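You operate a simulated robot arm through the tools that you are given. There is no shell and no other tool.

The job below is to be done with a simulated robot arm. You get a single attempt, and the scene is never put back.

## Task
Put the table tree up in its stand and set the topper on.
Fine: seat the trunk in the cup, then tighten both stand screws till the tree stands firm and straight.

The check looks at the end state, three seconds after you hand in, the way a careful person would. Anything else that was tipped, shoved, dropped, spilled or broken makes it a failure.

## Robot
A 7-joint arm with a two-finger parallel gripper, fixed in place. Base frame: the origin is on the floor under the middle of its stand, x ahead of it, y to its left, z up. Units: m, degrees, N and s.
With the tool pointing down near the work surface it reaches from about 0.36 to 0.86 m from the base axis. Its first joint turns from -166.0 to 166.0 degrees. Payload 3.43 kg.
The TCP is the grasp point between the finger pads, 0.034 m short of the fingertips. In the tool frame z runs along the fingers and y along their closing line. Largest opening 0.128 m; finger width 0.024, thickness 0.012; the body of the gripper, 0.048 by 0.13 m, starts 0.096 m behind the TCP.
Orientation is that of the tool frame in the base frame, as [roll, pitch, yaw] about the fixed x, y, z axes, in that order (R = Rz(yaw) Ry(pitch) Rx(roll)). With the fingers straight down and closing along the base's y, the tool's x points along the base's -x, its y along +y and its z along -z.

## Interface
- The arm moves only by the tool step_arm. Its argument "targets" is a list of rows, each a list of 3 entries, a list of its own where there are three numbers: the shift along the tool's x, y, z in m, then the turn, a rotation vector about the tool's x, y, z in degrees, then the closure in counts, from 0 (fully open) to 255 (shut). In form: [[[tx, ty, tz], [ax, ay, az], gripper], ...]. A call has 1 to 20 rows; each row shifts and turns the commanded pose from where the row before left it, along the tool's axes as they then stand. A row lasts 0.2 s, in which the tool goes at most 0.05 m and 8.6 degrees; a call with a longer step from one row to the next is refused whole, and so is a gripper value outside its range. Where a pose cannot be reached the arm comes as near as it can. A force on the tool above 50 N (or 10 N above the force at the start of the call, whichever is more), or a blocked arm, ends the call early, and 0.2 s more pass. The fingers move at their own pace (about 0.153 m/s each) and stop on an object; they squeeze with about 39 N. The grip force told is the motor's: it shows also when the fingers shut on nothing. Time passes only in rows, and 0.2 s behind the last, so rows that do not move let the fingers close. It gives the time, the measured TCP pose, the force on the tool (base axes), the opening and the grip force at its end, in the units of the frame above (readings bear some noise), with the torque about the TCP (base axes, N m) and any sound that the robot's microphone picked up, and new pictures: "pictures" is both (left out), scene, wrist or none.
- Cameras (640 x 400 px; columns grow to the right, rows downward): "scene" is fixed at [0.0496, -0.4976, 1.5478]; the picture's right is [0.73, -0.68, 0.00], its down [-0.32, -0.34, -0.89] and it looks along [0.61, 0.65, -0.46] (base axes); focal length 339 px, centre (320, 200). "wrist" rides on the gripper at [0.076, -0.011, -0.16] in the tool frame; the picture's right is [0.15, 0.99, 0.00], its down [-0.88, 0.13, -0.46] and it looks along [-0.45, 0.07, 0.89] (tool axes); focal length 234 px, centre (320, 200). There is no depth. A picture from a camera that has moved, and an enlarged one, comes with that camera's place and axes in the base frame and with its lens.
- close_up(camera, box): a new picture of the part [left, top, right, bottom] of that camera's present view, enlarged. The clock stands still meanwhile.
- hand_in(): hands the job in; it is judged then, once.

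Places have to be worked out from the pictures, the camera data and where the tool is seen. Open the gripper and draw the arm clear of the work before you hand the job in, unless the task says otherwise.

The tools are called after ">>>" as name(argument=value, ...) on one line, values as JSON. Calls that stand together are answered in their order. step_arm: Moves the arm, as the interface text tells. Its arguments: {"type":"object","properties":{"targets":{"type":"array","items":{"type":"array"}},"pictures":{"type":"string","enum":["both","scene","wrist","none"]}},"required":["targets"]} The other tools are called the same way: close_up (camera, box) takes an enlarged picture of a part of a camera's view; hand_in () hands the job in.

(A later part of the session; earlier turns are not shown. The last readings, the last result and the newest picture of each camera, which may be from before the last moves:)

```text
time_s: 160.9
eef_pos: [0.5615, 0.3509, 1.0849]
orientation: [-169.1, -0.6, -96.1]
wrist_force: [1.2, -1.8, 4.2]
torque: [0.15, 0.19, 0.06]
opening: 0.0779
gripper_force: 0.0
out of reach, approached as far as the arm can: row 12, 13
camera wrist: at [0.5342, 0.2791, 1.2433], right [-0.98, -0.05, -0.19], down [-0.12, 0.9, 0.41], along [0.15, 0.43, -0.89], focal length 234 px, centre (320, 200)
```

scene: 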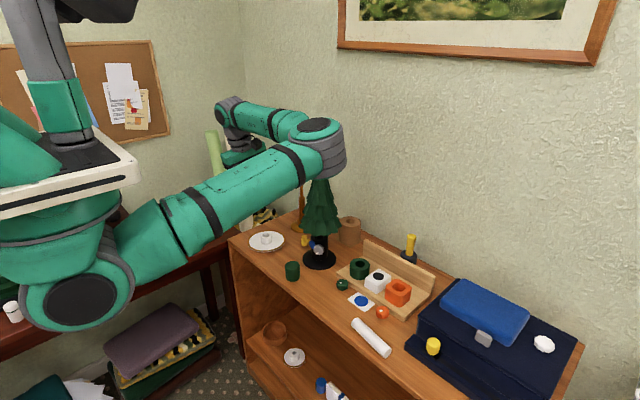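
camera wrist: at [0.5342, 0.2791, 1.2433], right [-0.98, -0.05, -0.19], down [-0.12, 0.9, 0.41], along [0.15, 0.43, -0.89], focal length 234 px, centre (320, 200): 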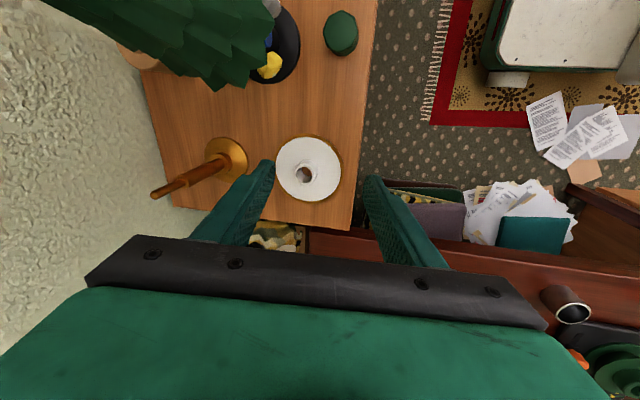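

The wrist hit its roll limit this way, so I'll use the opposite orientation instead (yaw +90°). I turn back through 180° to there while moving in front of the shelf at a safe height.

>>> step_arm(targets=[[[0, 0, 0], [0, 0, 8], 100], [[0, 0, 0], [0, 0, 8], 100], [[0, 0, 0], [0, 0, 8], 100], [[0, 0, 0], [0, 0, 8], 100], [[0, 0, 0], [0, 0, 8], 100], [[0, 0, 0], [0, 0, 8], 100], [[0, 0, 0], [0, 0, 8], 100], [[0, 0, 0], [0, 0, 8], 100], [[0, 0, 0], [0, 0, 8], 100], [[0, 0, 0], [0, 0, 8], 100], [[0, 0, 0], [0, 0, 4], 100], [[0, 0, 0], [0, 0, 0], 100]], pictures="scene")

```text
time_s: 163.5
eef_pos: [0.5617, 0.3508, 1.0829]
orientation: [-178.4, 10.5, -179.7]
wrist_force: [0.8, -0.3, 0.4]
torque: [0.01, 0.0, -0.02]
opening: 0.0779
gripper_force: 0.1
```

scene: 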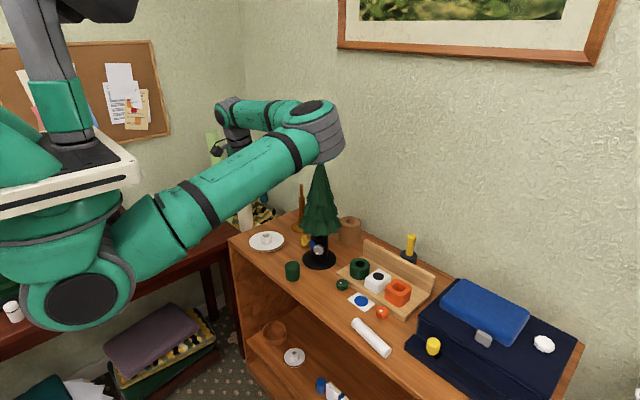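

I level the tool and travel to a point in front of the shelf, near the fallen cylinder.

>>> step_arm(targets=[[[0, 0, 0], [-0.8, 5.25, 0], 100], [[0, 0, 0], [-0.8, 5.25, 0], 100], [[0.0131, -0.0429, -0.0024], [0, 0, 0], 100], [[0.0131, -0.0429, -0.0024], [0, 0, 0], 100], [[0.0131, -0.0429, -0.0024], [0, 0, 0], 100], [[0.0131, -0.0429, -0.0024], [0, 0, 0], 100], [[0.0131, -0.0429, -0.0024], [0, 0, 0], 100], [[0.0131, -0.0429, -0.0024], [0, 0, 0], 100], [[0.0131, -0.0429, -0.0024], [0, 0, 0], 100], [[0, 0, 0], [0, 0, 8], 100], [[0, 0, 0], [0, 0, 8], 100], [[0, 0, 0], [0, 0, 8], 100], [[0, 0, 0], [0, 0, 8], 100], [[0, 0, 0], [0, 0, 8], 100], [[0, 0, 0], [0, 0, 8], 100], [[0, 0, 0], [0, 0, 8], 100], [[0, 0, 0], [0, 0, 8], 100], [[0, 0, 0], [0, 0, 8], 100], [[0, 0, 0], [0, 0, 8], 100], [[0, 0, 0], [0, 0, 8], 100]], pictures="both")

```text
time_s: 167.7
eef_pos: [0.4691, 0.0506, 1.0995]
orientation: [179.9, 0.0, 92.0]
wrist_force: [0.7, 0.1, 0.4]
torque: [0.02, 0.01, 0.02]
opening: 0.0778
gripper_force: 0.0
camera wrist: at [0.4552, 0.1273, 1.2582], right [0.98, 0.18, 0.0], down [0.16, -0.88, 0.46], along [0.08, -0.45, -0.89], focal length 234 px, centre (320, 200)
```

scene: 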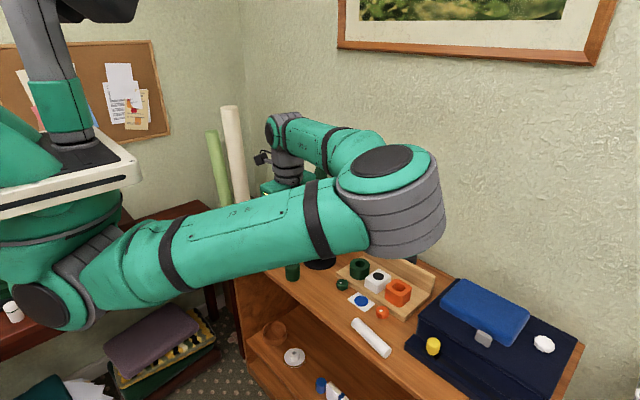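
wrist: 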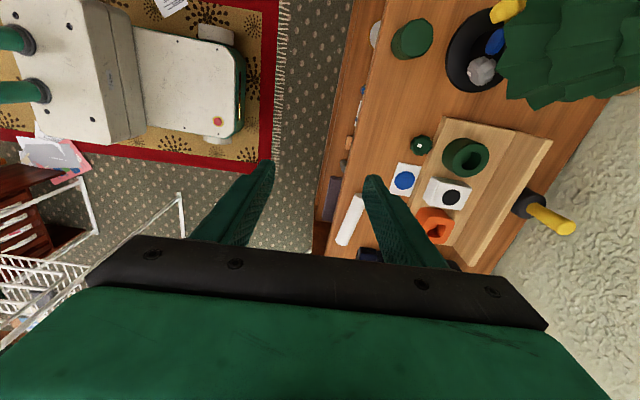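

The cylinder is visible now. I move above it to measure its exact position.

>>> step_arm(targets=[[[-0.0246, 0.0352, 0.0133], [0, 0, 2], 100], [[-0.0246, 0.0352, 0.0133], [0, 0, 0], 100], [[-0.0246, 0.0352, 0.0133], [0, 0, 0], 100], [[0, 0, 0], [0, 0, 0], 100]], pictures="both")

>>> close_up(camera="wrist", box=[240, 60, 400, 240])

```text
time_s: 168.7
eef_pos: [0.577, -0.0203, 1.0584]
orientation: [180.0, 0.0, 90.1]
wrist_force: [0.6, 0.7, 0.2]
torque: [0.02, 0.0, -0.05]
opening: 0.0777
gripper_force: 0.0
camera wrist: at [0.5648, 0.0557, 1.2181], right [0.99, 0.15, 0.0], down [0.13, -0.88, 0.46], along [0.07, -0.45, -0.89], focal length 234 px, centre (320, 200)
```

scene: 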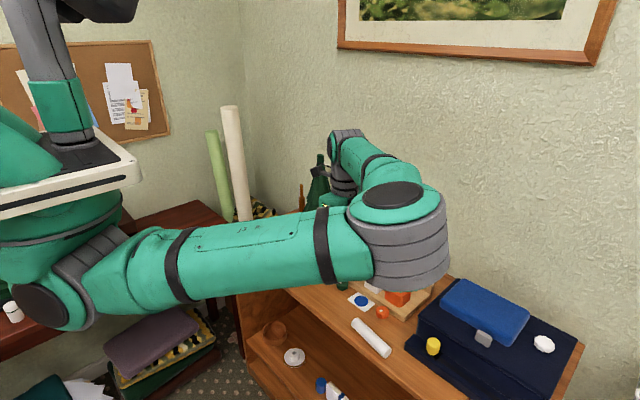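
wrist: 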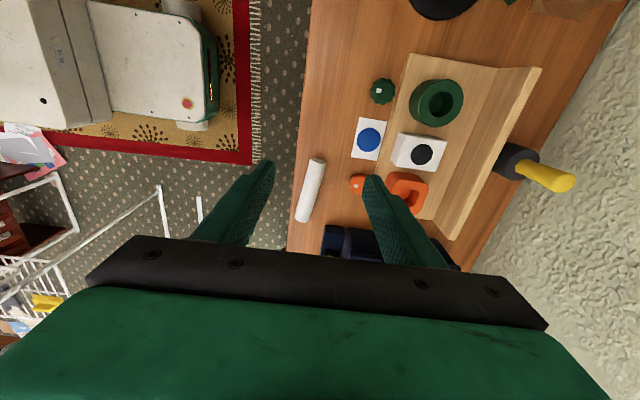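

```text
2.22 times, centred on (320, 150) of wrist
camera zoom: at [0.5648, 0.0557, 1.2181], right [0.99, 0.15, 0.0], down [0.13, -0.88, 0.46], along [0.07, -0.45, -0.89], focal length 520 px, centre (320, 311)
```

zoom: 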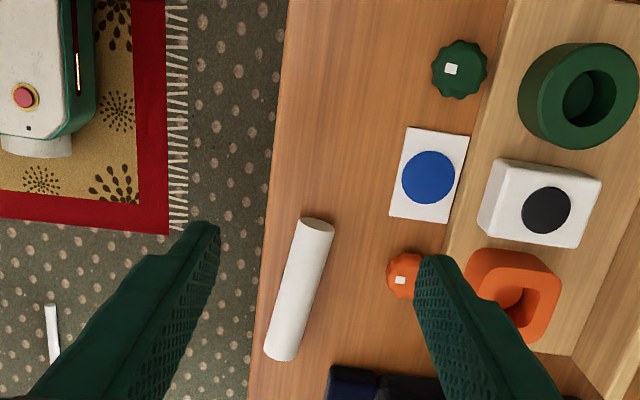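

The cylinder lies with its centre near (0.575, −0.136) and its axis turned about 7° from y. I plan to grip it with the tool tilted +45° and stand it up by rotating to −45°, so I test both tilts up here first.

>>> step_arm(targets=[[[0, 0, 0], [0, 0, 7.5], 100], [[0, 0, 0], [0, 7.5, 0], 100], [[0, 0, 0], [0, 7.5, 0], 100], [[0, 0, 0], [0, 7.5, 0], 100], [[0, 0, 0], [0, 7.5, 0], 100], [[0, 0, 0], [0, 7.5, 0], 100], [[0, 0, 0], [0, 7.5, 0], 100], [[0, 0, 0], [0, 0, 0], 100]], pictures="none")

>>> step_arm(targets=[[[0, 0, 0], [0, -7.5, 0], 100], [[0, 0, 0], [0, -7.5, 0], 100], [[0, 0, 0], [0, -7.5, 0], 100], [[0, 0, 0], [0, -7.5, 0], 100], [[0, 0, 0], [0, -7.5, 0], 100], [[0, 0, 0], [0, -7.5, 0], 100], [[0, 0, 0], [0, -7.5, 0], 100], [[0, 0, 0], [0, -7.5, 0], 100], [[0, 0, 0], [0, -7.5, 0], 100], [[0, 0, 0], [0, -7.5, 0], 100], [[0, 0, 0], [0, -7.5, 0], 100], [[0, 0, 0], [0, -7.5, 0], 100], [[0, 0, 0], [0, 0, 0], 100]], pictures="scene")

```text
time_s: 170.5
eef_pos: [0.5763, -0.0205, 1.0582]
orientation: [179.9, -45.1, 82.7]
wrist_force: [0.4, -1.4, -0.4]
torque: [-0.02, 0.01, 0.01]
opening: 0.0777
gripper_force: 0.0
```

```text
time_s: 173.3
eef_pos: [0.5766, -0.0209, 1.0592]
orientation: [179.9, 45.1, 82.6]
wrist_force: [0.9, -1.0, -0.2]
torque: [-0.01, 0.01, -0.02]
opening: 0.0781
gripper_force: 0.1
```

scene: 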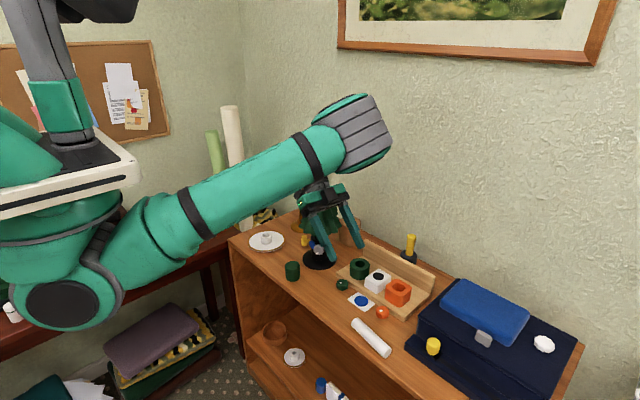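

Both tilts are reachable. I tilt back to +45° and move to 120 mm above the pick point to check alignment.

>>> step_arm(targets=[[[0, 0, 0], [0, 7.5, 0], 100], [[0, 0, 0], [0, 7.5, 0], 100], [[0, 0, 0], [0, 7.5, 0], 100], [[0, 0, 0], [0, 7.5, 0], 100], [[0, 0, 0], [0, 7.5, 0], 100], [[0, 0, 0], [0, 7.5, 0], 100], [[0, 0, 0], [0, 7.5, 0], 100], [[0, 0, 0], [0, 7.5, 0], 100], [[0, 0, 0], [0, 7.5, 0], 100], [[0, 0, 0], [0, 7.5, 0], 100], [[0, 0, 0], [0, 7.5, 0], 100], [[0, 0, 0], [0, 7.5, 0], 100], [[-0.0438, 0.0031, -0.0046], [0, 0, 0], 100], [[-0.0438, 0.0031, -0.0046], [0, 0, 0], 100], [[-0.0438, 0.0031, -0.0046], [0, 0, 0], 100], [[-0.0438, 0.0031, -0.0046], [0, 0, 0], 100], [[0, 0, 0], [0, 0, 0], 100]], pictures="both")

>>> close_up(camera="wrist", box=[220, 100, 420, 280])

>>> close_up(camera="scene", box=[310, 240, 440, 380])

```text
time_s: 176.9
eef_pos: [0.5715, -0.1578, 0.948]
orientation: [180.0, -44.9, 82.7]
wrist_force: [-0.3, -0.3, 0.4]
torque: [-0.07, 0.03, 0.01]
opening: 0.0775
gripper_force: 0.1
camera wrist: at [0.5524, -0.215, 1.114], right [0.99, -0.02, 0.1], down [0.01, -0.95, -0.3], along [0.11, 0.3, -0.95], focal length 234 px, centre (320, 200)
```

scene: 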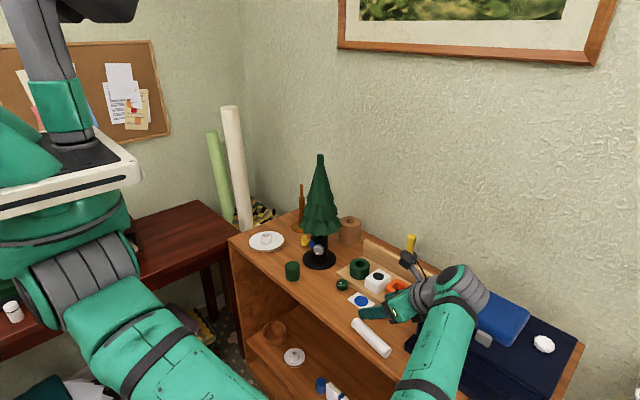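
wrist: 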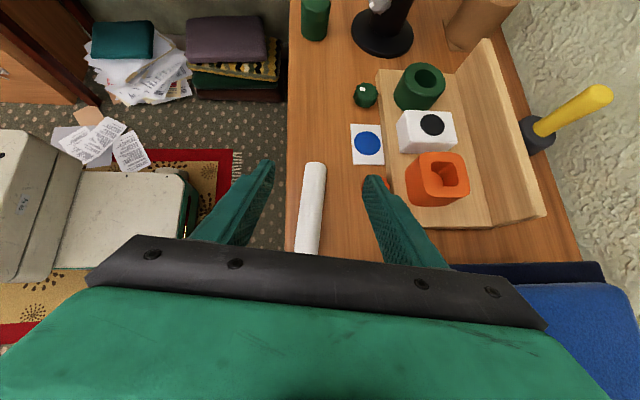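

```text
2.22 times, centred on (320, 190) of wrist
camera zoom: at [0.5524, -0.215, 1.114], right [0.99, -0.02, 0.1], down [0.01, -0.95, -0.3], along [0.11, 0.3, -0.95], focal length 520 px, centre (320, 222)
```

zoom: 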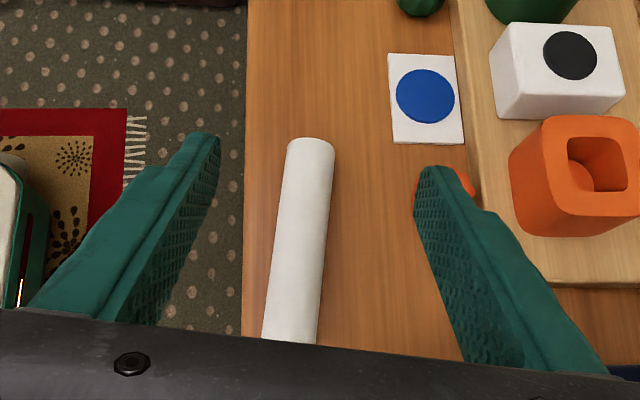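

```text
2.86 times, centred on (375, 310) of scene
camera zoom: at [0.0496, -0.4976, 1.5478], right [0.73, -0.68, 0.0], down [-0.32, -0.34, -0.89], along [0.61, 0.65, -0.46], focal length 968 px, centre (163, -114)
```

zoom: 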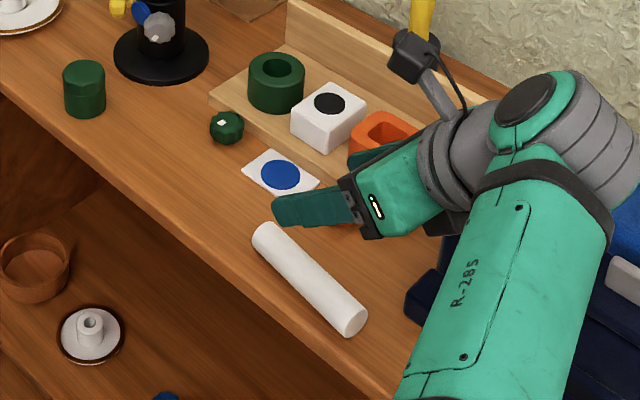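

The fingers are aligned with the cylinder to within about 2.5 mm, and the wrist is clear of the navy box. I lower 105 mm with that correction and look again.

>>> step_arm(targets=[[[-0.0148, -0.0005, 0.0148], [0, 0, 0], 100], [[-0.0148, -0.0005, 0.0148], [0, 0, 0], 100], [[-0.0148, -0.0005, 0.0148], [0, 0, 0], 100], [[-0.0148, -0.0005, 0.0148], [0, 0, 0], 100], [[-0.0148, -0.0005, 0.0148], [0, 0, 0], 100], [[0, 0, 0], [0, 0, 0], 100]], pictures="both")

>>> close_up(camera="wrist", box=[220, 100, 420, 280])

>>> close_up(camera="scene", box=[330, 270, 440, 380])

```text
time_s: 178.3
eef_pos: [0.5698, -0.1559, 0.8433]
orientation: [-179.9, -45.1, 82.7]
wrist_force: [0.6, -0.2, 0.1]
torque: [-0.03, 0.0, 0.0]
opening: 0.0777
gripper_force: 0.0
camera wrist: at [0.5495, -0.2143, 1.0094], right [0.99, -0.03, 0.1], down [0.01, -0.95, -0.3], along [0.11, 0.3, -0.95], focal length 234 px, centre (320, 200)
```

scene: 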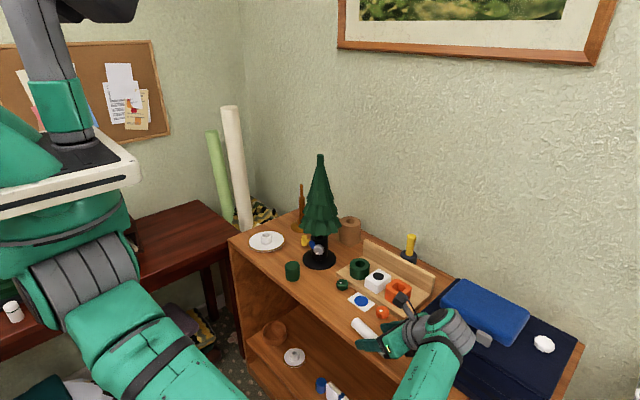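
wrist: 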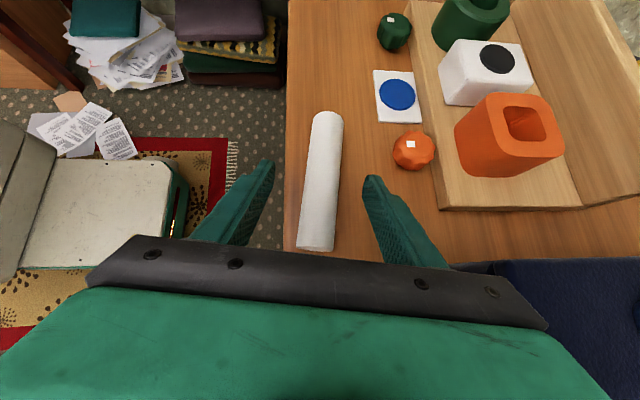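

```text
2.22 times, centred on (320, 190) of wrist
camera zoom: at [0.5495, -0.2143, 1.0094], right [0.99, -0.03, 0.1], down [0.01, -0.95, -0.3], along [0.11, 0.3, -0.95], focal length 520 px, centre (320, 222)
```

zoom: 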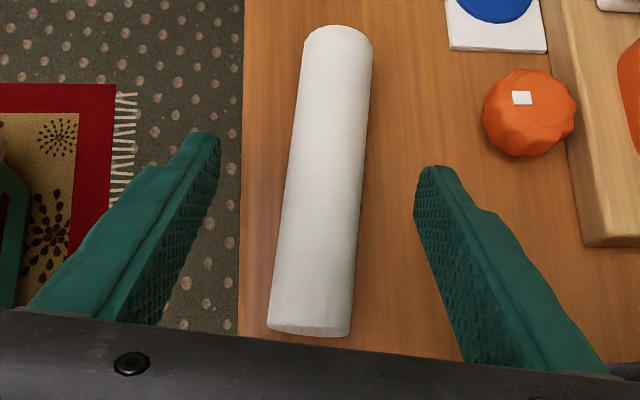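

```text
3.64 times, centred on (385, 325) of scene
camera zoom: at [0.0496, -0.4976, 1.5478], right [0.73, -0.68, 0.0], down [-0.32, -0.34, -0.89], along [0.61, 0.65, -0.46], focal length 1232 px, centre (84, -254)
```

zoom: 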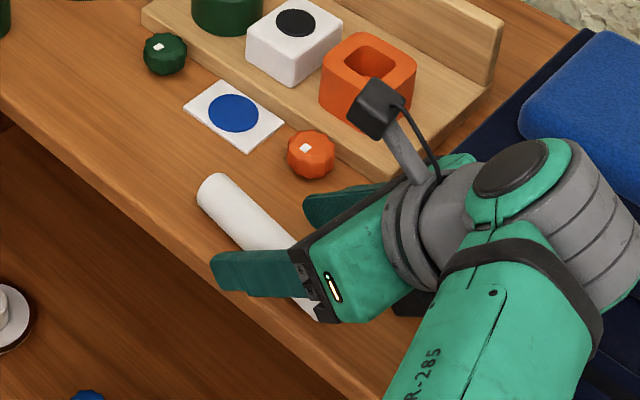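

The cylinder is 130 mm long and sits 2 mm to one side of centre. I correct that, lower the last 15 mm and close gently on it.

>>> step_arm(targets=[[[-0.0054, 0.001, 0.0054], [0, 0, 0], 100], [[-0.0054, 0.001, 0.0054], [0, 0, 0], 100], [[0, 0, 0], [0, 0, 0], 100]], pictures="none")

>>> step_arm(targets=[[[0, 0, 0], [0, 0, 0], 160], [[0, 0, 0], [0, 0, 0], 255], [[0, 0, 0], [0, 0, 0], 255], [[0, 0, 0], [0, 0, 0], 255]], pictures="wrist")

>>> close_up(camera="wrist", box=[220, 100, 420, 280])

```text
time_s: 179.1
eef_pos: [0.5716, -0.1566, 0.8325]
orientation: [179.5, -45.2, 82.9]
wrist_force: [-4.2, -1.0, 43.4]
torque: [0.4, -1.63, 0.29]
opening: 0.0753
gripper_force: 0.0
```

```text
time_s: 180.1
eef_pos: [0.5728, -0.1573, 0.8322]
orientation: [179.3, -45.2, 82.9]
wrist_force: [21.3, 3.8, 44.9]
torque: [0.47, -2.98, 0.23]
opening: 0.071
gripper_force: 39.1
camera wrist: at [0.5518, -0.2151, 0.9976], right [0.99, -0.03, 0.11], down [0.01, -0.95, -0.3], along [0.12, 0.3, -0.95], focal length 234 px, centre (320, 200)
```

wrist: 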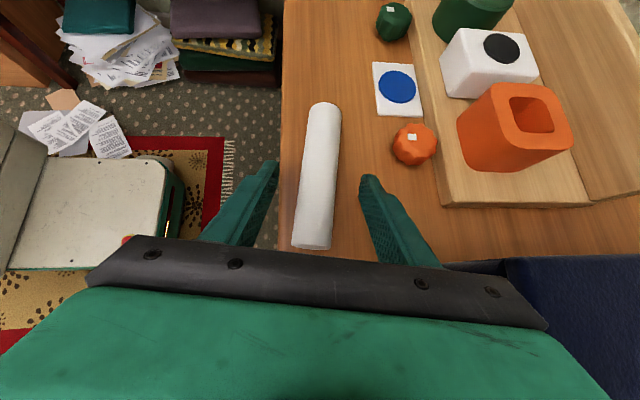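

```text
2.22 times, centred on (320, 190) of wrist
camera zoom: at [0.5518, -0.2151, 0.9976], right [0.99, -0.03, 0.11], down [0.01, -0.95, -0.3], along [0.12, 0.3, -0.95], focal length 520 px, centre (320, 222)
```

zoom: 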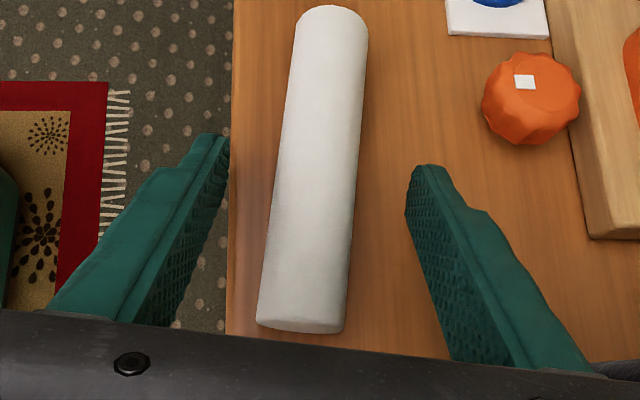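

The fingertips touched the shelf: its surface is at about z 0.80, 10 mm higher than I assumed. I open, rise 10 mm and then close properly.

>>> step_arm(targets=[[[0, 0, 0], [0, 0, 0], 100], [[0.0035, 0, -0.0035], [0, 0, 0], 100], [[0.0035, 0, -0.0035], [0, 0, 0], 100], [[0, 0, 0], [0, 0, 0], 100]], pictures="none")

>>> close_up(camera="wrist", box=[220, 100, 420, 280])

```text
time_s: 181.1
eef_pos: [0.5699, -0.158, 0.8381]
orientation: [-179.9, -44.9, 82.4]
wrist_force: [-0.1, 0.5, 0.9]
torque: [-0.02, 0.01, 0.02]
opening: 0.078
gripper_force: 0.1
```

```text
2.22 times, centred on (320, 190) of wrist
camera zoom: at [0.5507, -0.215, 1.0035], right [0.99, -0.02, 0.1], down [0.01, -0.95, -0.3], along [0.1, 0.3, -0.95], focal length 520 px, centre (320, 222)
```

zoom: 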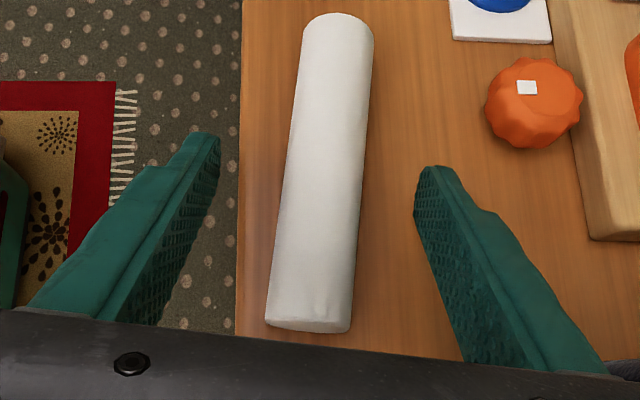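

Free of the surface and centred. I close on the cylinder.

>>> step_arm(targets=[[[0, 0, 0], [0, 0, 0], 170], [[0, 0, 0], [0, 0, 0], 255], [[0, 0, 0], [0, 0, 0], 255], [[0, 0, 0], [0, 0, 0], 255]], pictures="none")

>>> close_up(camera="wrist", box=[220, 100, 420, 280])

```text
time_s: 182.1
eef_pos: [0.5705, -0.158, 0.838]
orientation: [-180.0, -45.0, 82.6]
wrist_force: [0.5, 0.2, 0.2]
torque: [0.0, 0.0, 0.02]
opening: 0.0293
gripper_force: 39.1
```

```text
2.22 times, centred on (320, 190) of wrist
camera zoom: at [0.5509, -0.2147, 1.0044], right [0.99, -0.02, 0.1], down [0.01, -0.95, -0.3], along [0.11, 0.3, -0.95], focal length 520 px, centre (320, 222)
```

zoom: 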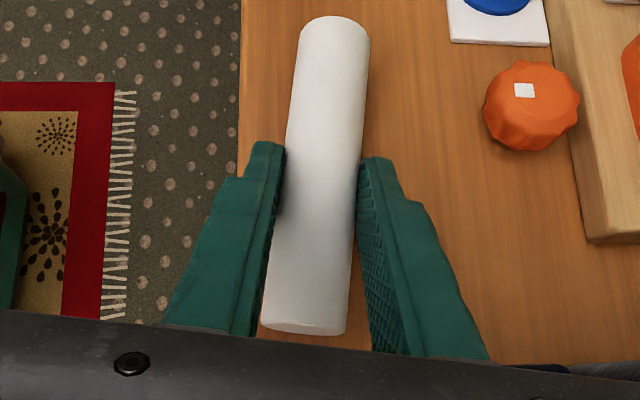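

The cylinder is held (29 mm diameter). I lift it straight up 150 mm.

>>> step_arm(targets=[[[0.0071, 0, -0.0071], [0, 0, 0], 255], [[0.0141, 0, -0.0141], [0, 0, 0], 255], [[0.0212, 0, -0.0212], [0, 0, 0], 255], [[0.0212, 0, -0.0212], [0, 0, 0], 255], [[0.0212, 0, -0.0212], [0, 0, 0], 255], [[0.0212, 0, -0.0212], [0, 0, 0], 255], [[0, 0, 0], [0, 0, 0], 255]], pictures="both")

```text
time_s: 183.7
eef_pos: [0.5709, -0.1574, 0.9891]
orientation: [180.0, -45.1, 82.5]
wrist_force: [-0.2, -0.6, -0.2]
torque: [-0.06, -0.01, 0.0]
opening: 0.0293
gripper_force: 38.6
camera wrist: at [0.551, -0.2142, 1.1544], right [0.99, -0.02, 0.1], down [0.01, -0.95, -0.3], along [0.11, 0.3, -0.95], focal length 234 px, centre (320, 200)
```

scene: 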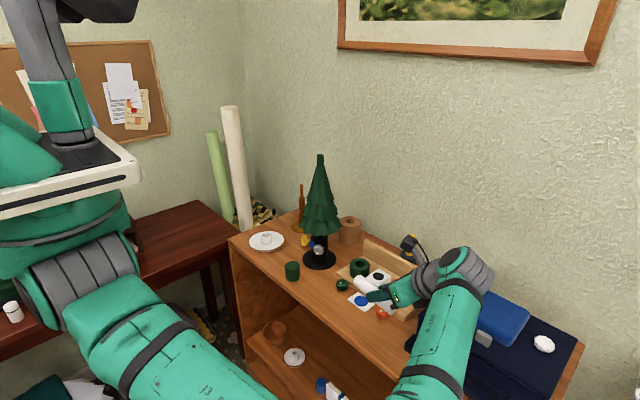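
wrist: 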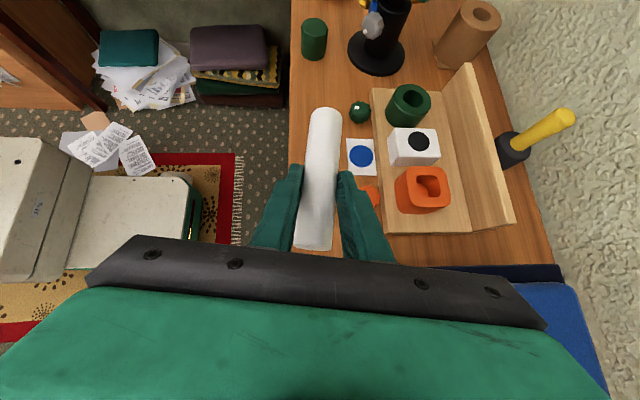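

It came up cleanly. I rotate it upright (−90° about the closing line) here in free space.

>>> step_arm(targets=[[[0, 0, 0], [0, -7.5, 0], 255], [[0, 0, 0], [0, -7.5, 0], 255], [[0, 0, 0], [0, -7.5, 0], 255], [[0, 0, 0], [0, -7.5, 0], 255], [[0, 0, 0], [0, -7.5, 0], 255], [[0, 0, 0], [0, -7.5, 0], 255], [[0, 0, 0], [0, -7.5, 0], 255], [[0, 0, 0], [0, -7.5, 0], 255], [[0, 0, 0], [0, -7.5, 0], 255], [[0, 0, 0], [0, -7.5, 0], 255], [[0, 0, 0], [0, -7.5, 0], 255], [[0, 0, 0], [0, -7.5, 0], 255], [[0, 0, 0], [0, 0, 0], 255]], pictures="both")

>>> close_up(camera="scene", box=[300, 200, 440, 340])

```text
time_s: 186.5
eef_pos: [0.5719, -0.1591, 0.9891]
orientation: [179.9, 45.1, 82.5]
wrist_force: [0.1, -0.8, -0.5]
torque: [0.02, 0.01, 0.03]
opening: 0.0289
gripper_force: 38.9
camera wrist: at [0.5801, 0.0087, 1.0469], right [0.99, -0.03, -0.1], down [0.09, -0.31, 0.95], along [-0.06, -0.95, -0.31], focal length 234 px, centre (320, 200)
```

scene: 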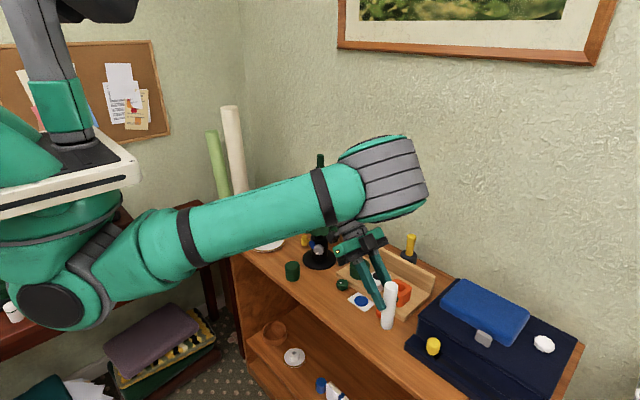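
wrist: 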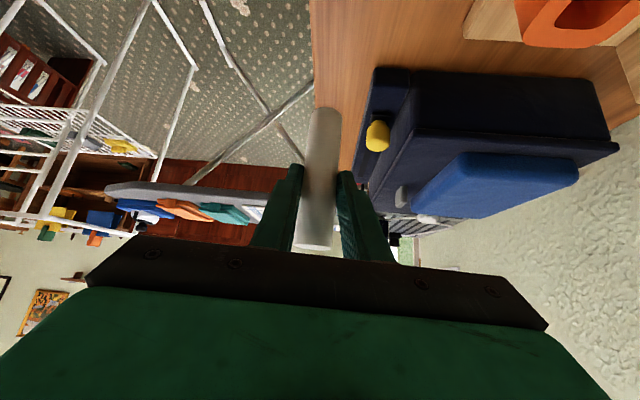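

```text
2.86 times, centred on (370, 270) of scene
camera zoom: at [0.0496, -0.4976, 1.5478], right [0.73, -0.68, 0.0], down [-0.32, -0.34, -0.89], along [0.61, 0.65, -0.46], focal length 968 px, centre (177, 0)
```

zoom: 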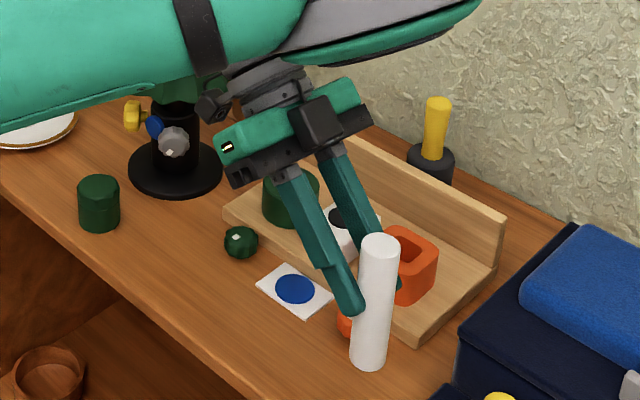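

The cylinder is upright and vertical within about a degree. I yaw 25° away from the tree and move over its original spot, staying 50 mm high.

>>> step_arm(targets=[[[0, 0, 0], [-4.42, 0, -4.42], 255], [[0, 0, 0], [-4.42, 0, -4.42], 255], [[0, 0, 0], [-4.42, 0, -4.42], 255], [[0, 0, 0], [-4.42, 0, -4.42], 255], [[0.0299, 0.0108, -0.0115], [0, 0, 0], 255], [[0.0299, 0.0108, -0.0115], [0, 0, 0], 255], [[0.0299, 0.0108, -0.0115], [0, 0, 0], 255], [[0.0299, 0.0108, -0.0115], [0, 0, 0], 255], [[0, 0, 0], [0, 0, 0], 255]], pictures="both")

>>> close_up(camera="scene", box=[300, 220, 420, 340])

```text
time_s: 188.5
eef_pos: [0.5771, -0.0318, 0.9361]
orientation: [179.9, 45.1, 107.7]
wrist_force: [-0.1, 0.2, -0.5]
torque: [0.05, 0.0, 0.03]
opening: 0.0291
gripper_force: 39.4
camera wrist: at [0.5152, 0.1227, 0.9944], right [0.91, 0.4, -0.1], down [0.21, -0.25, 0.95], along [0.35, -0.88, -0.31], focal length 234 px, centre (320, 200)
```

scene: 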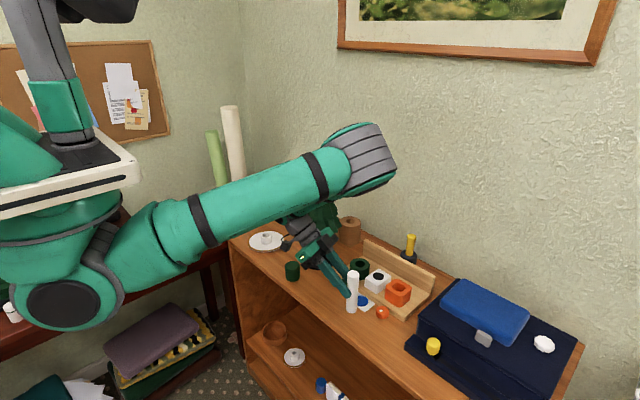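
wrist: 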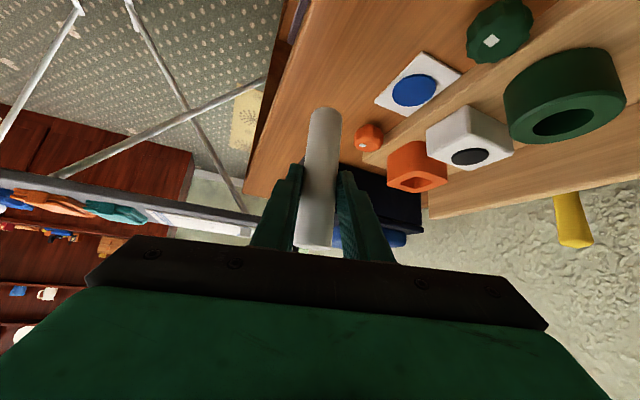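

```text
3.33 times, centred on (360, 280) of scene
camera zoom: at [0.0496, -0.4976, 1.5478], right [0.73, -0.68, 0.0], down [-0.32, -0.34, -0.89], along [0.61, 0.65, -0.46], focal length 1129 px, centre (187, -67)
```

zoom: 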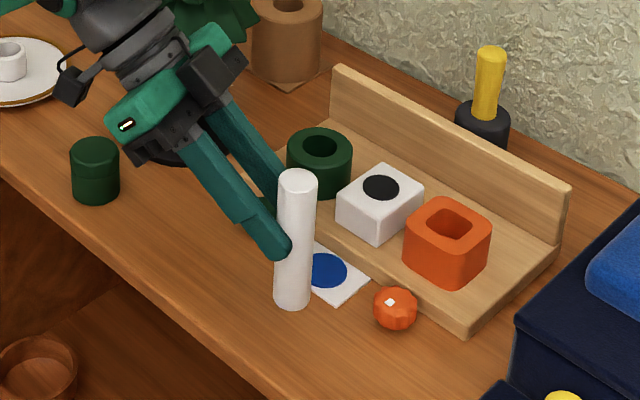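

By image comparison, the cylinder is within about 2 mm of its original place. I lower it 45 mm, then creep down to contact.

>>> step_arm(targets=[[[0.0106, 0, 0.0106], [0, 0, 0], 255], [[0.0106, 0, 0.0106], [0, 0, 0], 255], [[0.0106, 0, 0.0106], [0, 0, 0], 255], [[0, 0, 0], [0, 0, 0], 255]], pictures="none")

>>> step_arm(targets=[[[0.0014, 0, 0.0014], [0, 0, 0], 255], [[0.0014, 0, 0.0014], [0, 0, 0], 255], [[0, 0, 0], [0, 0, 0], 255]], pictures="none")

>>> close_up(camera="scene", box=[330, 270, 400, 330])

```text
time_s: 189.5
eef_pos: [0.5771, -0.0328, 0.8899]
orientation: [180.0, 44.9, 107.6]
wrist_force: [0.0, 0.8, -0.5]
torque: [0.04, -0.02, 0.03]
opening: 0.0292
gripper_force: 39.1
```

```text
time_s: 190.3
eef_pos: [0.5773, -0.0332, 0.8875]
orientation: [179.9, 45.0, 107.6]
wrist_force: [0.2, -0.2, -0.6]
torque: [0.0, -0.03, -0.02]
opening: 0.0291
gripper_force: 39.2
```

```text
6.67 times, centred on (365, 300) of scene
camera zoom: at [0.0496, -0.4976, 1.5478], right [0.73, -0.68, 0.0], down [-0.32, -0.34, -0.89], along [0.61, 0.65, -0.46], focal length 2258 px, centre (20, -467)
```

zoom: 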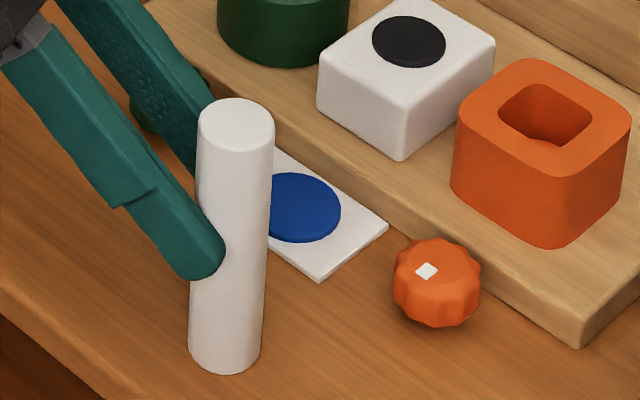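

This matches the original picture to within 2–3 enlarged pixels (under 1 mm). I creep down until it touches.

>>> step_arm(targets=[[[0.0007, 0, 0.0007], [0, 0, 0], 255], [[0.0007, 0, 0.0007], [0, 0, 0], 255], [[0, 0, 0], [0, 0, 0], 255]], pictures="none")

>>> step_arm(targets=[[[0.0007, 0, 0.0007], [0, 0, 0], 255], [[0.0007, 0, 0.0007], [0, 0, 0], 255], [[0, 0, 0], [0, 0, 0], 255]], pictures="none")

```text
time_s: 191.1
eef_pos: [0.5761, -0.0335, 0.8856]
orientation: [179.8, 45.3, 107.6]
wrist_force: [-3.2, 4.7, 30.3]
torque: [-0.3, 0.18, -0.01]
opening: 0.0291
gripper_force: 38.7
```

```text
time_s: 191.9
eef_pos: [0.5768, -0.0333, 0.8846]
orientation: [179.9, 45.1, 107.4]
wrist_force: [3.3, -0.2, 35.4]
torque: [-0.99, -0.44, 0.11]
opening: 0.0291
gripper_force: 38.6
```

It is on the surface (30–35 N). I ease up 1.5 mm to unload, then open and check that it stands.

>>> step_arm(targets=[[[-0.0011, 0, -0.0011], [0, 0, 0], 255], [[0, 0, 0], [0, 0, 0], 255]], pictures="none")

>>> close_up(camera="scene", box=[330, 270, 400, 330])

```text
time_s: 192.5
eef_pos: [0.5763, -0.032, 0.8842]
orientation: [179.9, 45.0, 107.7]
wrist_force: [5.3, -3.5, 15.3]
torque: [-0.82, -0.53, 0.16]
opening: 0.0292
gripper_force: 38.7
```

```text
6.67 times, centred on (365, 300) of scene
camera zoom: at [0.0496, -0.4976, 1.5478], right [0.73, -0.68, 0.0], down [-0.32, -0.34, -0.89], along [0.61, 0.65, -0.46], focal length 2258 px, centre (20, -467)
```

zoom: 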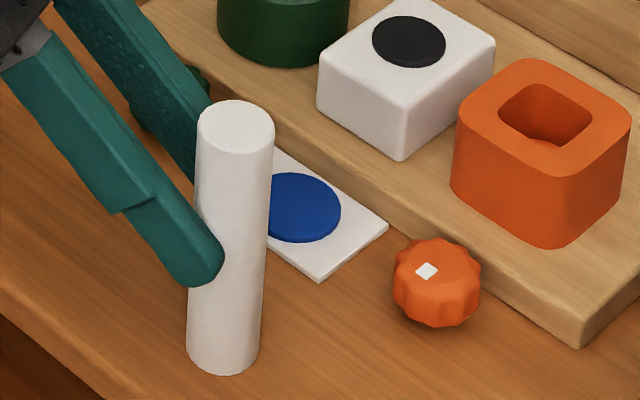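

A little load remains; I rise 1 mm more, then open.

>>> step_arm(targets=[[[-0.0007, 0, -0.0007], [0, 0, 0], 255], [[0, 0, 0], [0, 0, 0], 255]], pictures="none")

>>> step_arm(targets=[[[0, 0, 0], [0, 0, 0], 195], [[0, 0, 0], [0, 0, 0], 170], [[0, 0, 0], [0, 0, 0], 140], [[0, 0, 0], [0, 0, 0], 120]], pictures="wrist")

>>> close_up(camera="scene", box=[330, 270, 400, 330])

```text
time_s: 193.1
eef_pos: [0.5761, -0.0314, 0.8854]
orientation: [-179.8, 44.9, 107.6]
wrist_force: [-0.1, -0.1, -0.1]
torque: [0.03, -0.02, 0.04]
opening: 0.029
gripper_force: 39.1
```

```text
time_s: 194.1
eef_pos: [0.5764, -0.0324, 0.8855]
orientation: [-179.9, 44.9, 107.6]
wrist_force: [0.7, 0.2, 0.2]
torque: [0.0, 0.01, 0.02]
opening: 0.0675
gripper_force: 0.1
camera wrist: at [0.5146, 0.1226, 0.9447], right [0.91, 0.4, -0.1], down [0.21, -0.25, 0.94], along [0.35, -0.88, -0.31], focal length 234 px, centre (320, 200)
```

wrist: 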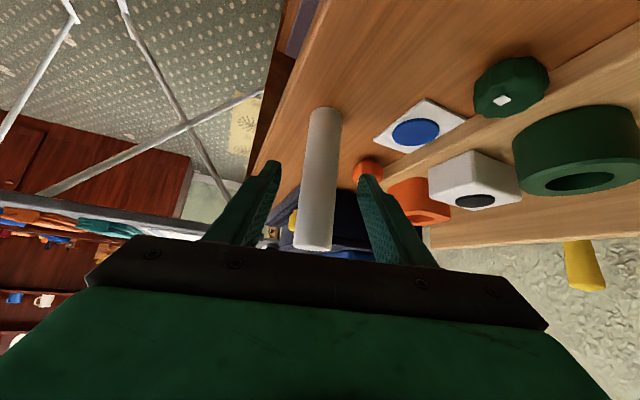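

```text
6.67 times, centred on (365, 300) of scene
camera zoom: at [0.0496, -0.4976, 1.5478], right [0.73, -0.68, 0.0], down [-0.32, -0.34, -0.89], along [0.61, 0.65, -0.46], focal length 2258 px, centre (20, -467)
```

zoom: 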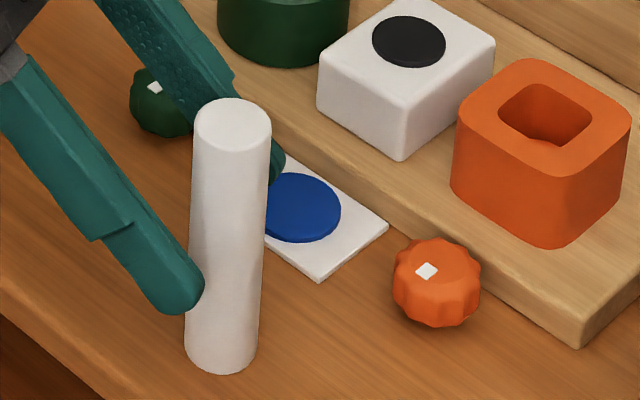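

The cylinder stands upright on its own, about 2 mm from where it was. I back out along the tool axis, keeping the fingers clear of it.

>>> step_arm(targets=[[[0, 0, -0.015], [0, 0, 0], 120], [[0, 0, -0.02], [0, 0, 0], 120], [[0, 0, -0.025], [0, 0, 0], 120], [[0, 0, -0.03], [0, 0, 0], 120], [[0, 0, -0.03], [0, 0, 0], 120], [[0, 0, 0], [0, 0, 0], 120]], pictures="both")

>>> close_up(camera="scene", box=[290, 240, 420, 340])

```text
time_s: 195.5
eef_pos: [0.5492, 0.0487, 0.9709]
orientation: [179.9, 45.1, 107.6]
wrist_force: [0.5, 0.8, -0.9]
torque: [0.01, 0.03, 0.0]
opening: 0.0677
gripper_force: 0.2
camera wrist: at [0.4884, 0.2044, 1.0301], right [0.91, 0.4, -0.1], down [0.21, -0.25, 0.94], along [0.35, -0.88, -0.31], focal length 234 px, centre (320, 200)
```

scene: 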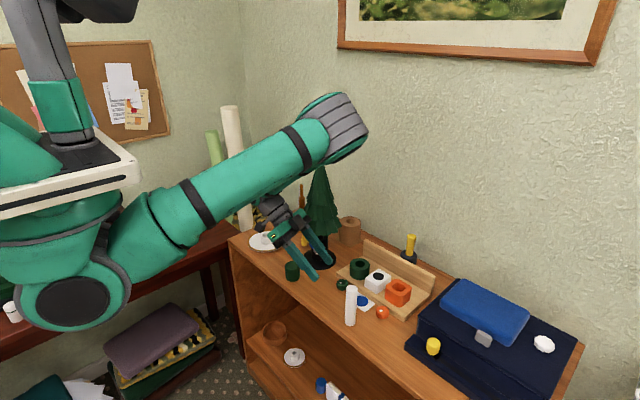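
wrist: 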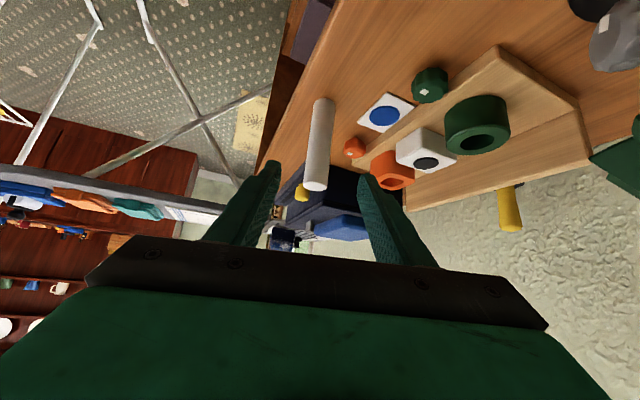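

```text
4.00 times, centred on (355, 290) of scene
camera zoom: at [0.0496, -0.4976, 1.5478], right [0.73, -0.68, 0.0], down [-0.32, -0.34, -0.89], along [0.61, 0.65, -0.46], focal length 1355 px, centre (180, -160)
```

zoom: 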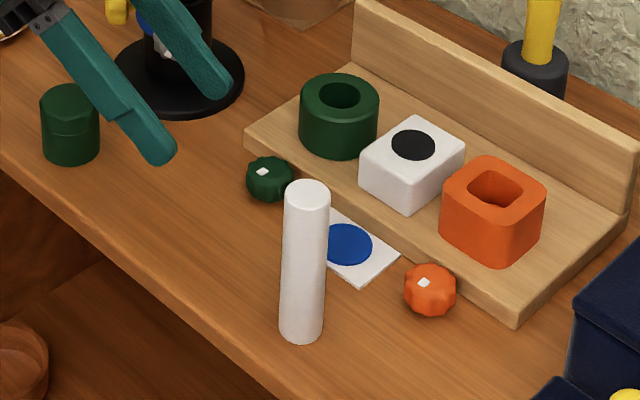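

The cylinder is back in place. Now for the topper: I raise the arm and return the tool to pointing straight down (yaw 180°), then examine the green fluted cap.

>>> step_arm(targets=[[[-0.0283, 0, -0.0283], [0, 0, 0], 100], [[-0.0283, 0, -0.0283], [0, 0, 0], 100], [[-0.0283, 0, -0.0283], [0, 0, 0], 100], [[0, 0, 0], [0, 7.5, 0], 100], [[0, 0, 0], [0, 7.5, 0], 100], [[0, 0, 0], [0, 7.5, 0], 100], [[0, 0, 0], [0, 7.5, 0], 100], [[0, 0, 0], [0, 7.5, 0], 100], [[0, 0, 0], [0, 7.5, 0], 100], [[0, 0, 0], [0, 0, -8.05], 100], [[0, 0, 0], [0, 0, -8.05], 100], [[0, 0, 0], [0, 0, -8.05], 100], [[0, 0, 0], [0, 0, -8.05], 100], [[0, 0, 0], [0, 0, -8.05], 100], [[0, 0, 0], [0, 0, -8.05], 100], [[0, 0, 0], [0, 0, -8.05], 100], [[0, 0, 0], [0, 0, -8.05], 100], [[0, 0, 0], [0, 0, -8.05], 100], [[0, 0, 0], [0, 0, 0], 100]], pictures="both")

```text
time_s: 199.5
eef_pos: [0.5494, 0.0481, 1.0909]
orientation: [180.0, 0.1, -179.8]
wrist_force: [-0.3, -0.2, -0.1]
torque: [0.0, 0.01, -0.01]
opening: 0.0779
gripper_force: 0.1
camera wrist: at [0.4738, 0.0365, 1.25], right [-0.15, 0.99, 0.0], down [0.88, 0.13, 0.46], along [0.45, 0.07, -0.89], focal length 234 px, centre (320, 200)
```

scene: 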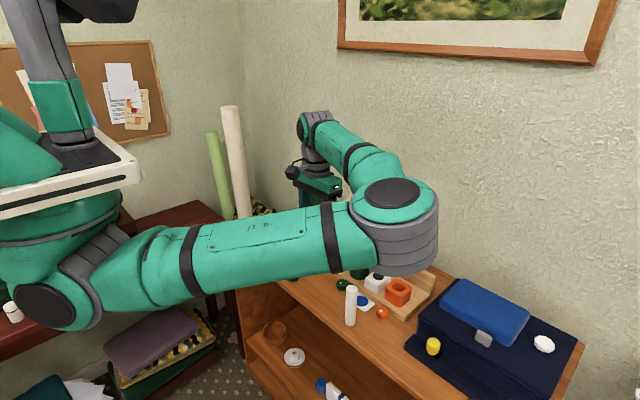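
wrist: 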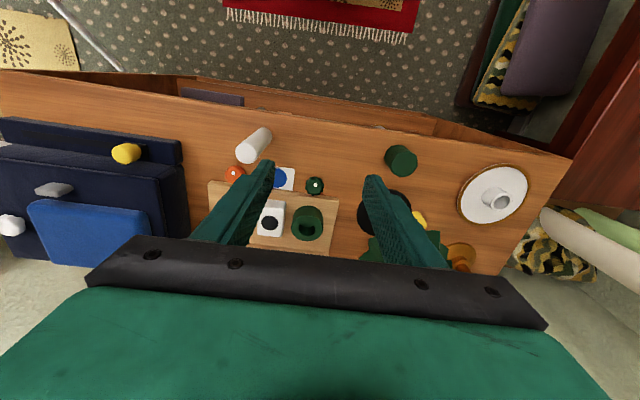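

I move above the green cap to measure it.

>>> step_arm(targets=[[[-0.0079, 0.0393, 0.0175], [0, 0, 0], 100], [[-0.0079, 0.0393, 0.0175], [0, 0, 0], 100], [[-0.0079, 0.0393, 0.0175], [0, 0, 0], 100], [[-0.0079, 0.0393, 0.0175], [0, 0, 0], 100], [[0, 0, 0], [0, 0, 0], 100]], pictures="wrist")

>>> close_up(camera="wrist", box=[260, 60, 380, 200])

```text
time_s: 200.7
eef_pos: [0.5828, 0.2051, 1.0202]
orientation: [-180.0, 0.0, 180.0]
wrist_force: [0.8, 0.1, 0.1]
torque: [-0.03, 0.0, 0.03]
opening: 0.0775
gripper_force: 0.0
camera wrist: at [0.5058, 0.1944, 1.1801], right [-0.15, 0.99, 0.0], down [0.88, 0.13, 0.46], along [0.45, 0.07, -0.89], focal length 234 px, centre (320, 200)
```

wrist: 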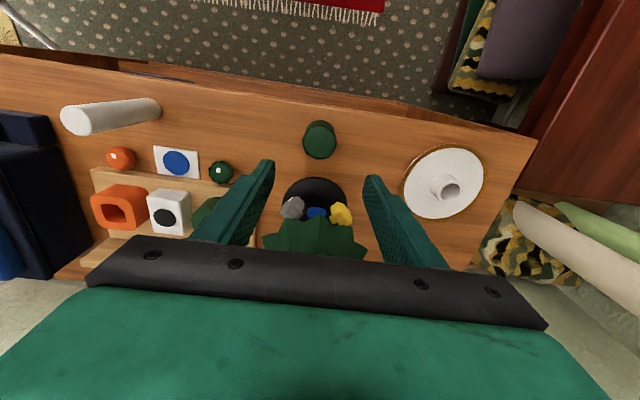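

```text
2.86 times, centred on (320, 130) of wrist
camera zoom: at [0.5058, 0.1944, 1.1801], right [-0.15, 0.99, 0.0], down [0.88, 0.13, 0.46], along [0.45, 0.07, -0.89], focal length 669 px, centre (320, 400)
```

zoom: 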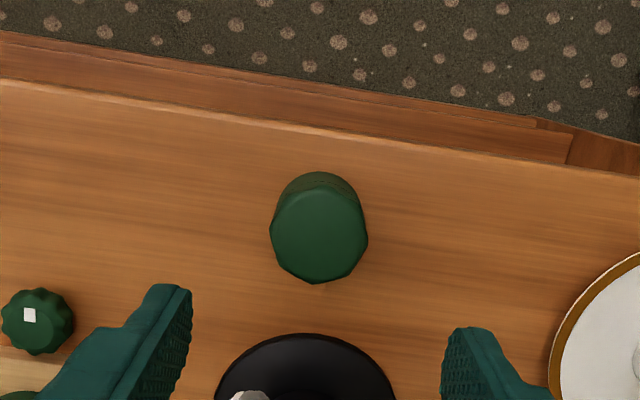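

The cap is centred right below at (0.5825, 0.2055), top at about z 0.85. I descend with the fingers open around it.

>>> step_arm(targets=[[[0, 0.0004, 0.03], [0, 0, 0], 100], [[0, 0, 0.03], [0, 0, 0], 100], [[0, 0, 0.03], [0, 0, 0], 100], [[0, 0, 0.03], [0, 0, 0], 100], [[0, 0, 0.03], [0, 0, 0], 100], [[0, 0, 0.021], [0, 0, 0], 100], [[0, 0, 0], [0, 0, 0], 100]], pictures="both")

>>> close_up(camera="wrist", box=[240, 100, 400, 250])

>>> close_up(camera="scene", box=[250, 200, 350, 300])

```text
time_s: 202.3
eef_pos: [0.5825, 0.205, 0.8484]
orientation: [-179.9, 0.0, -179.9]
wrist_force: [0.5, 1.0, -0.8]
torque: [0.01, -0.01, -0.02]
opening: 0.0776
gripper_force: 0.0
camera wrist: at [0.5059, 0.1942, 1.008], right [-0.15, 0.99, 0.0], down [0.88, 0.13, 0.46], along [0.45, 0.07, -0.89], focal length 234 px, centre (320, 200)
```

scene: 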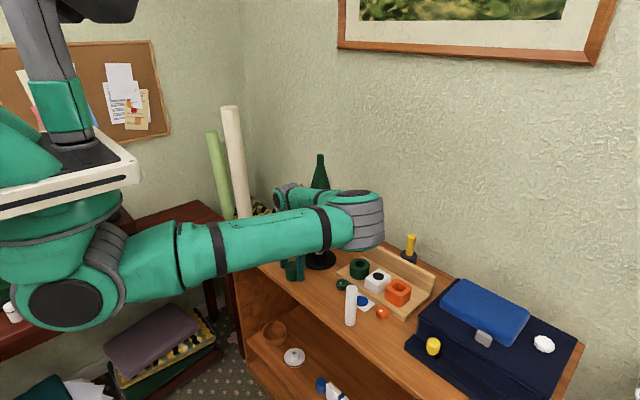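
wrist: 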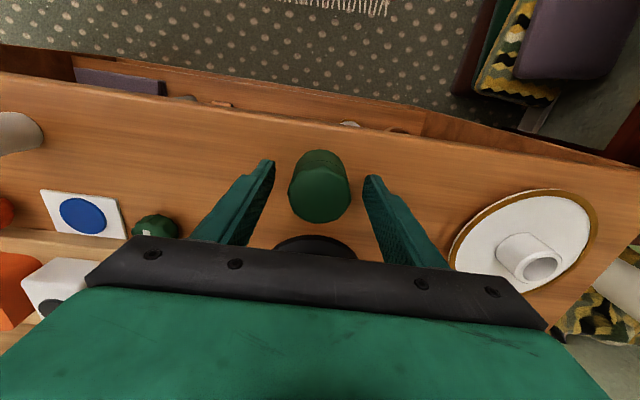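

```text
2.67 times, centred on (320, 175) of wrist
camera zoom: at [0.5059, 0.1942, 1.008], right [-0.15, 0.99, 0.0], down [0.88, 0.13, 0.46], along [0.45, 0.07, -0.89], focal length 624 px, centre (320, 267)
```

zoom: 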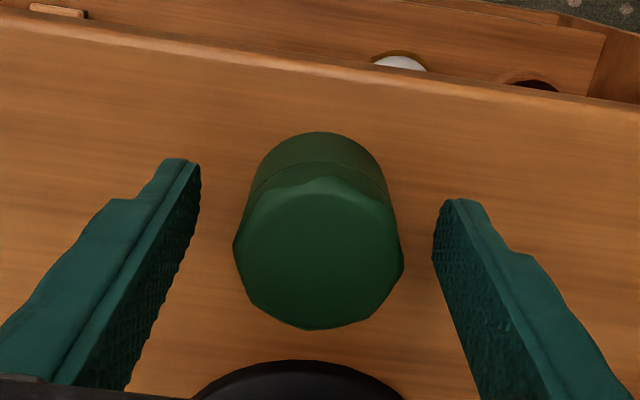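

```text
4.00 times, centred on (300, 250) of scene
camera zoom: at [0.0496, -0.4976, 1.5478], right [0.73, -0.68, 0.0], down [-0.32, -0.34, -0.89], along [0.61, 0.65, -0.46], focal length 1355 px, centre (400, 0)
```

zoom: 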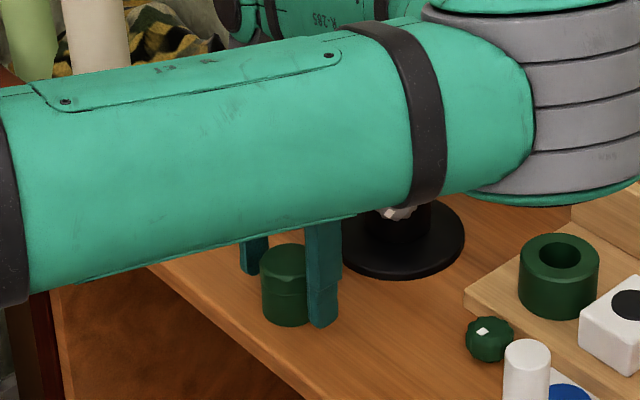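

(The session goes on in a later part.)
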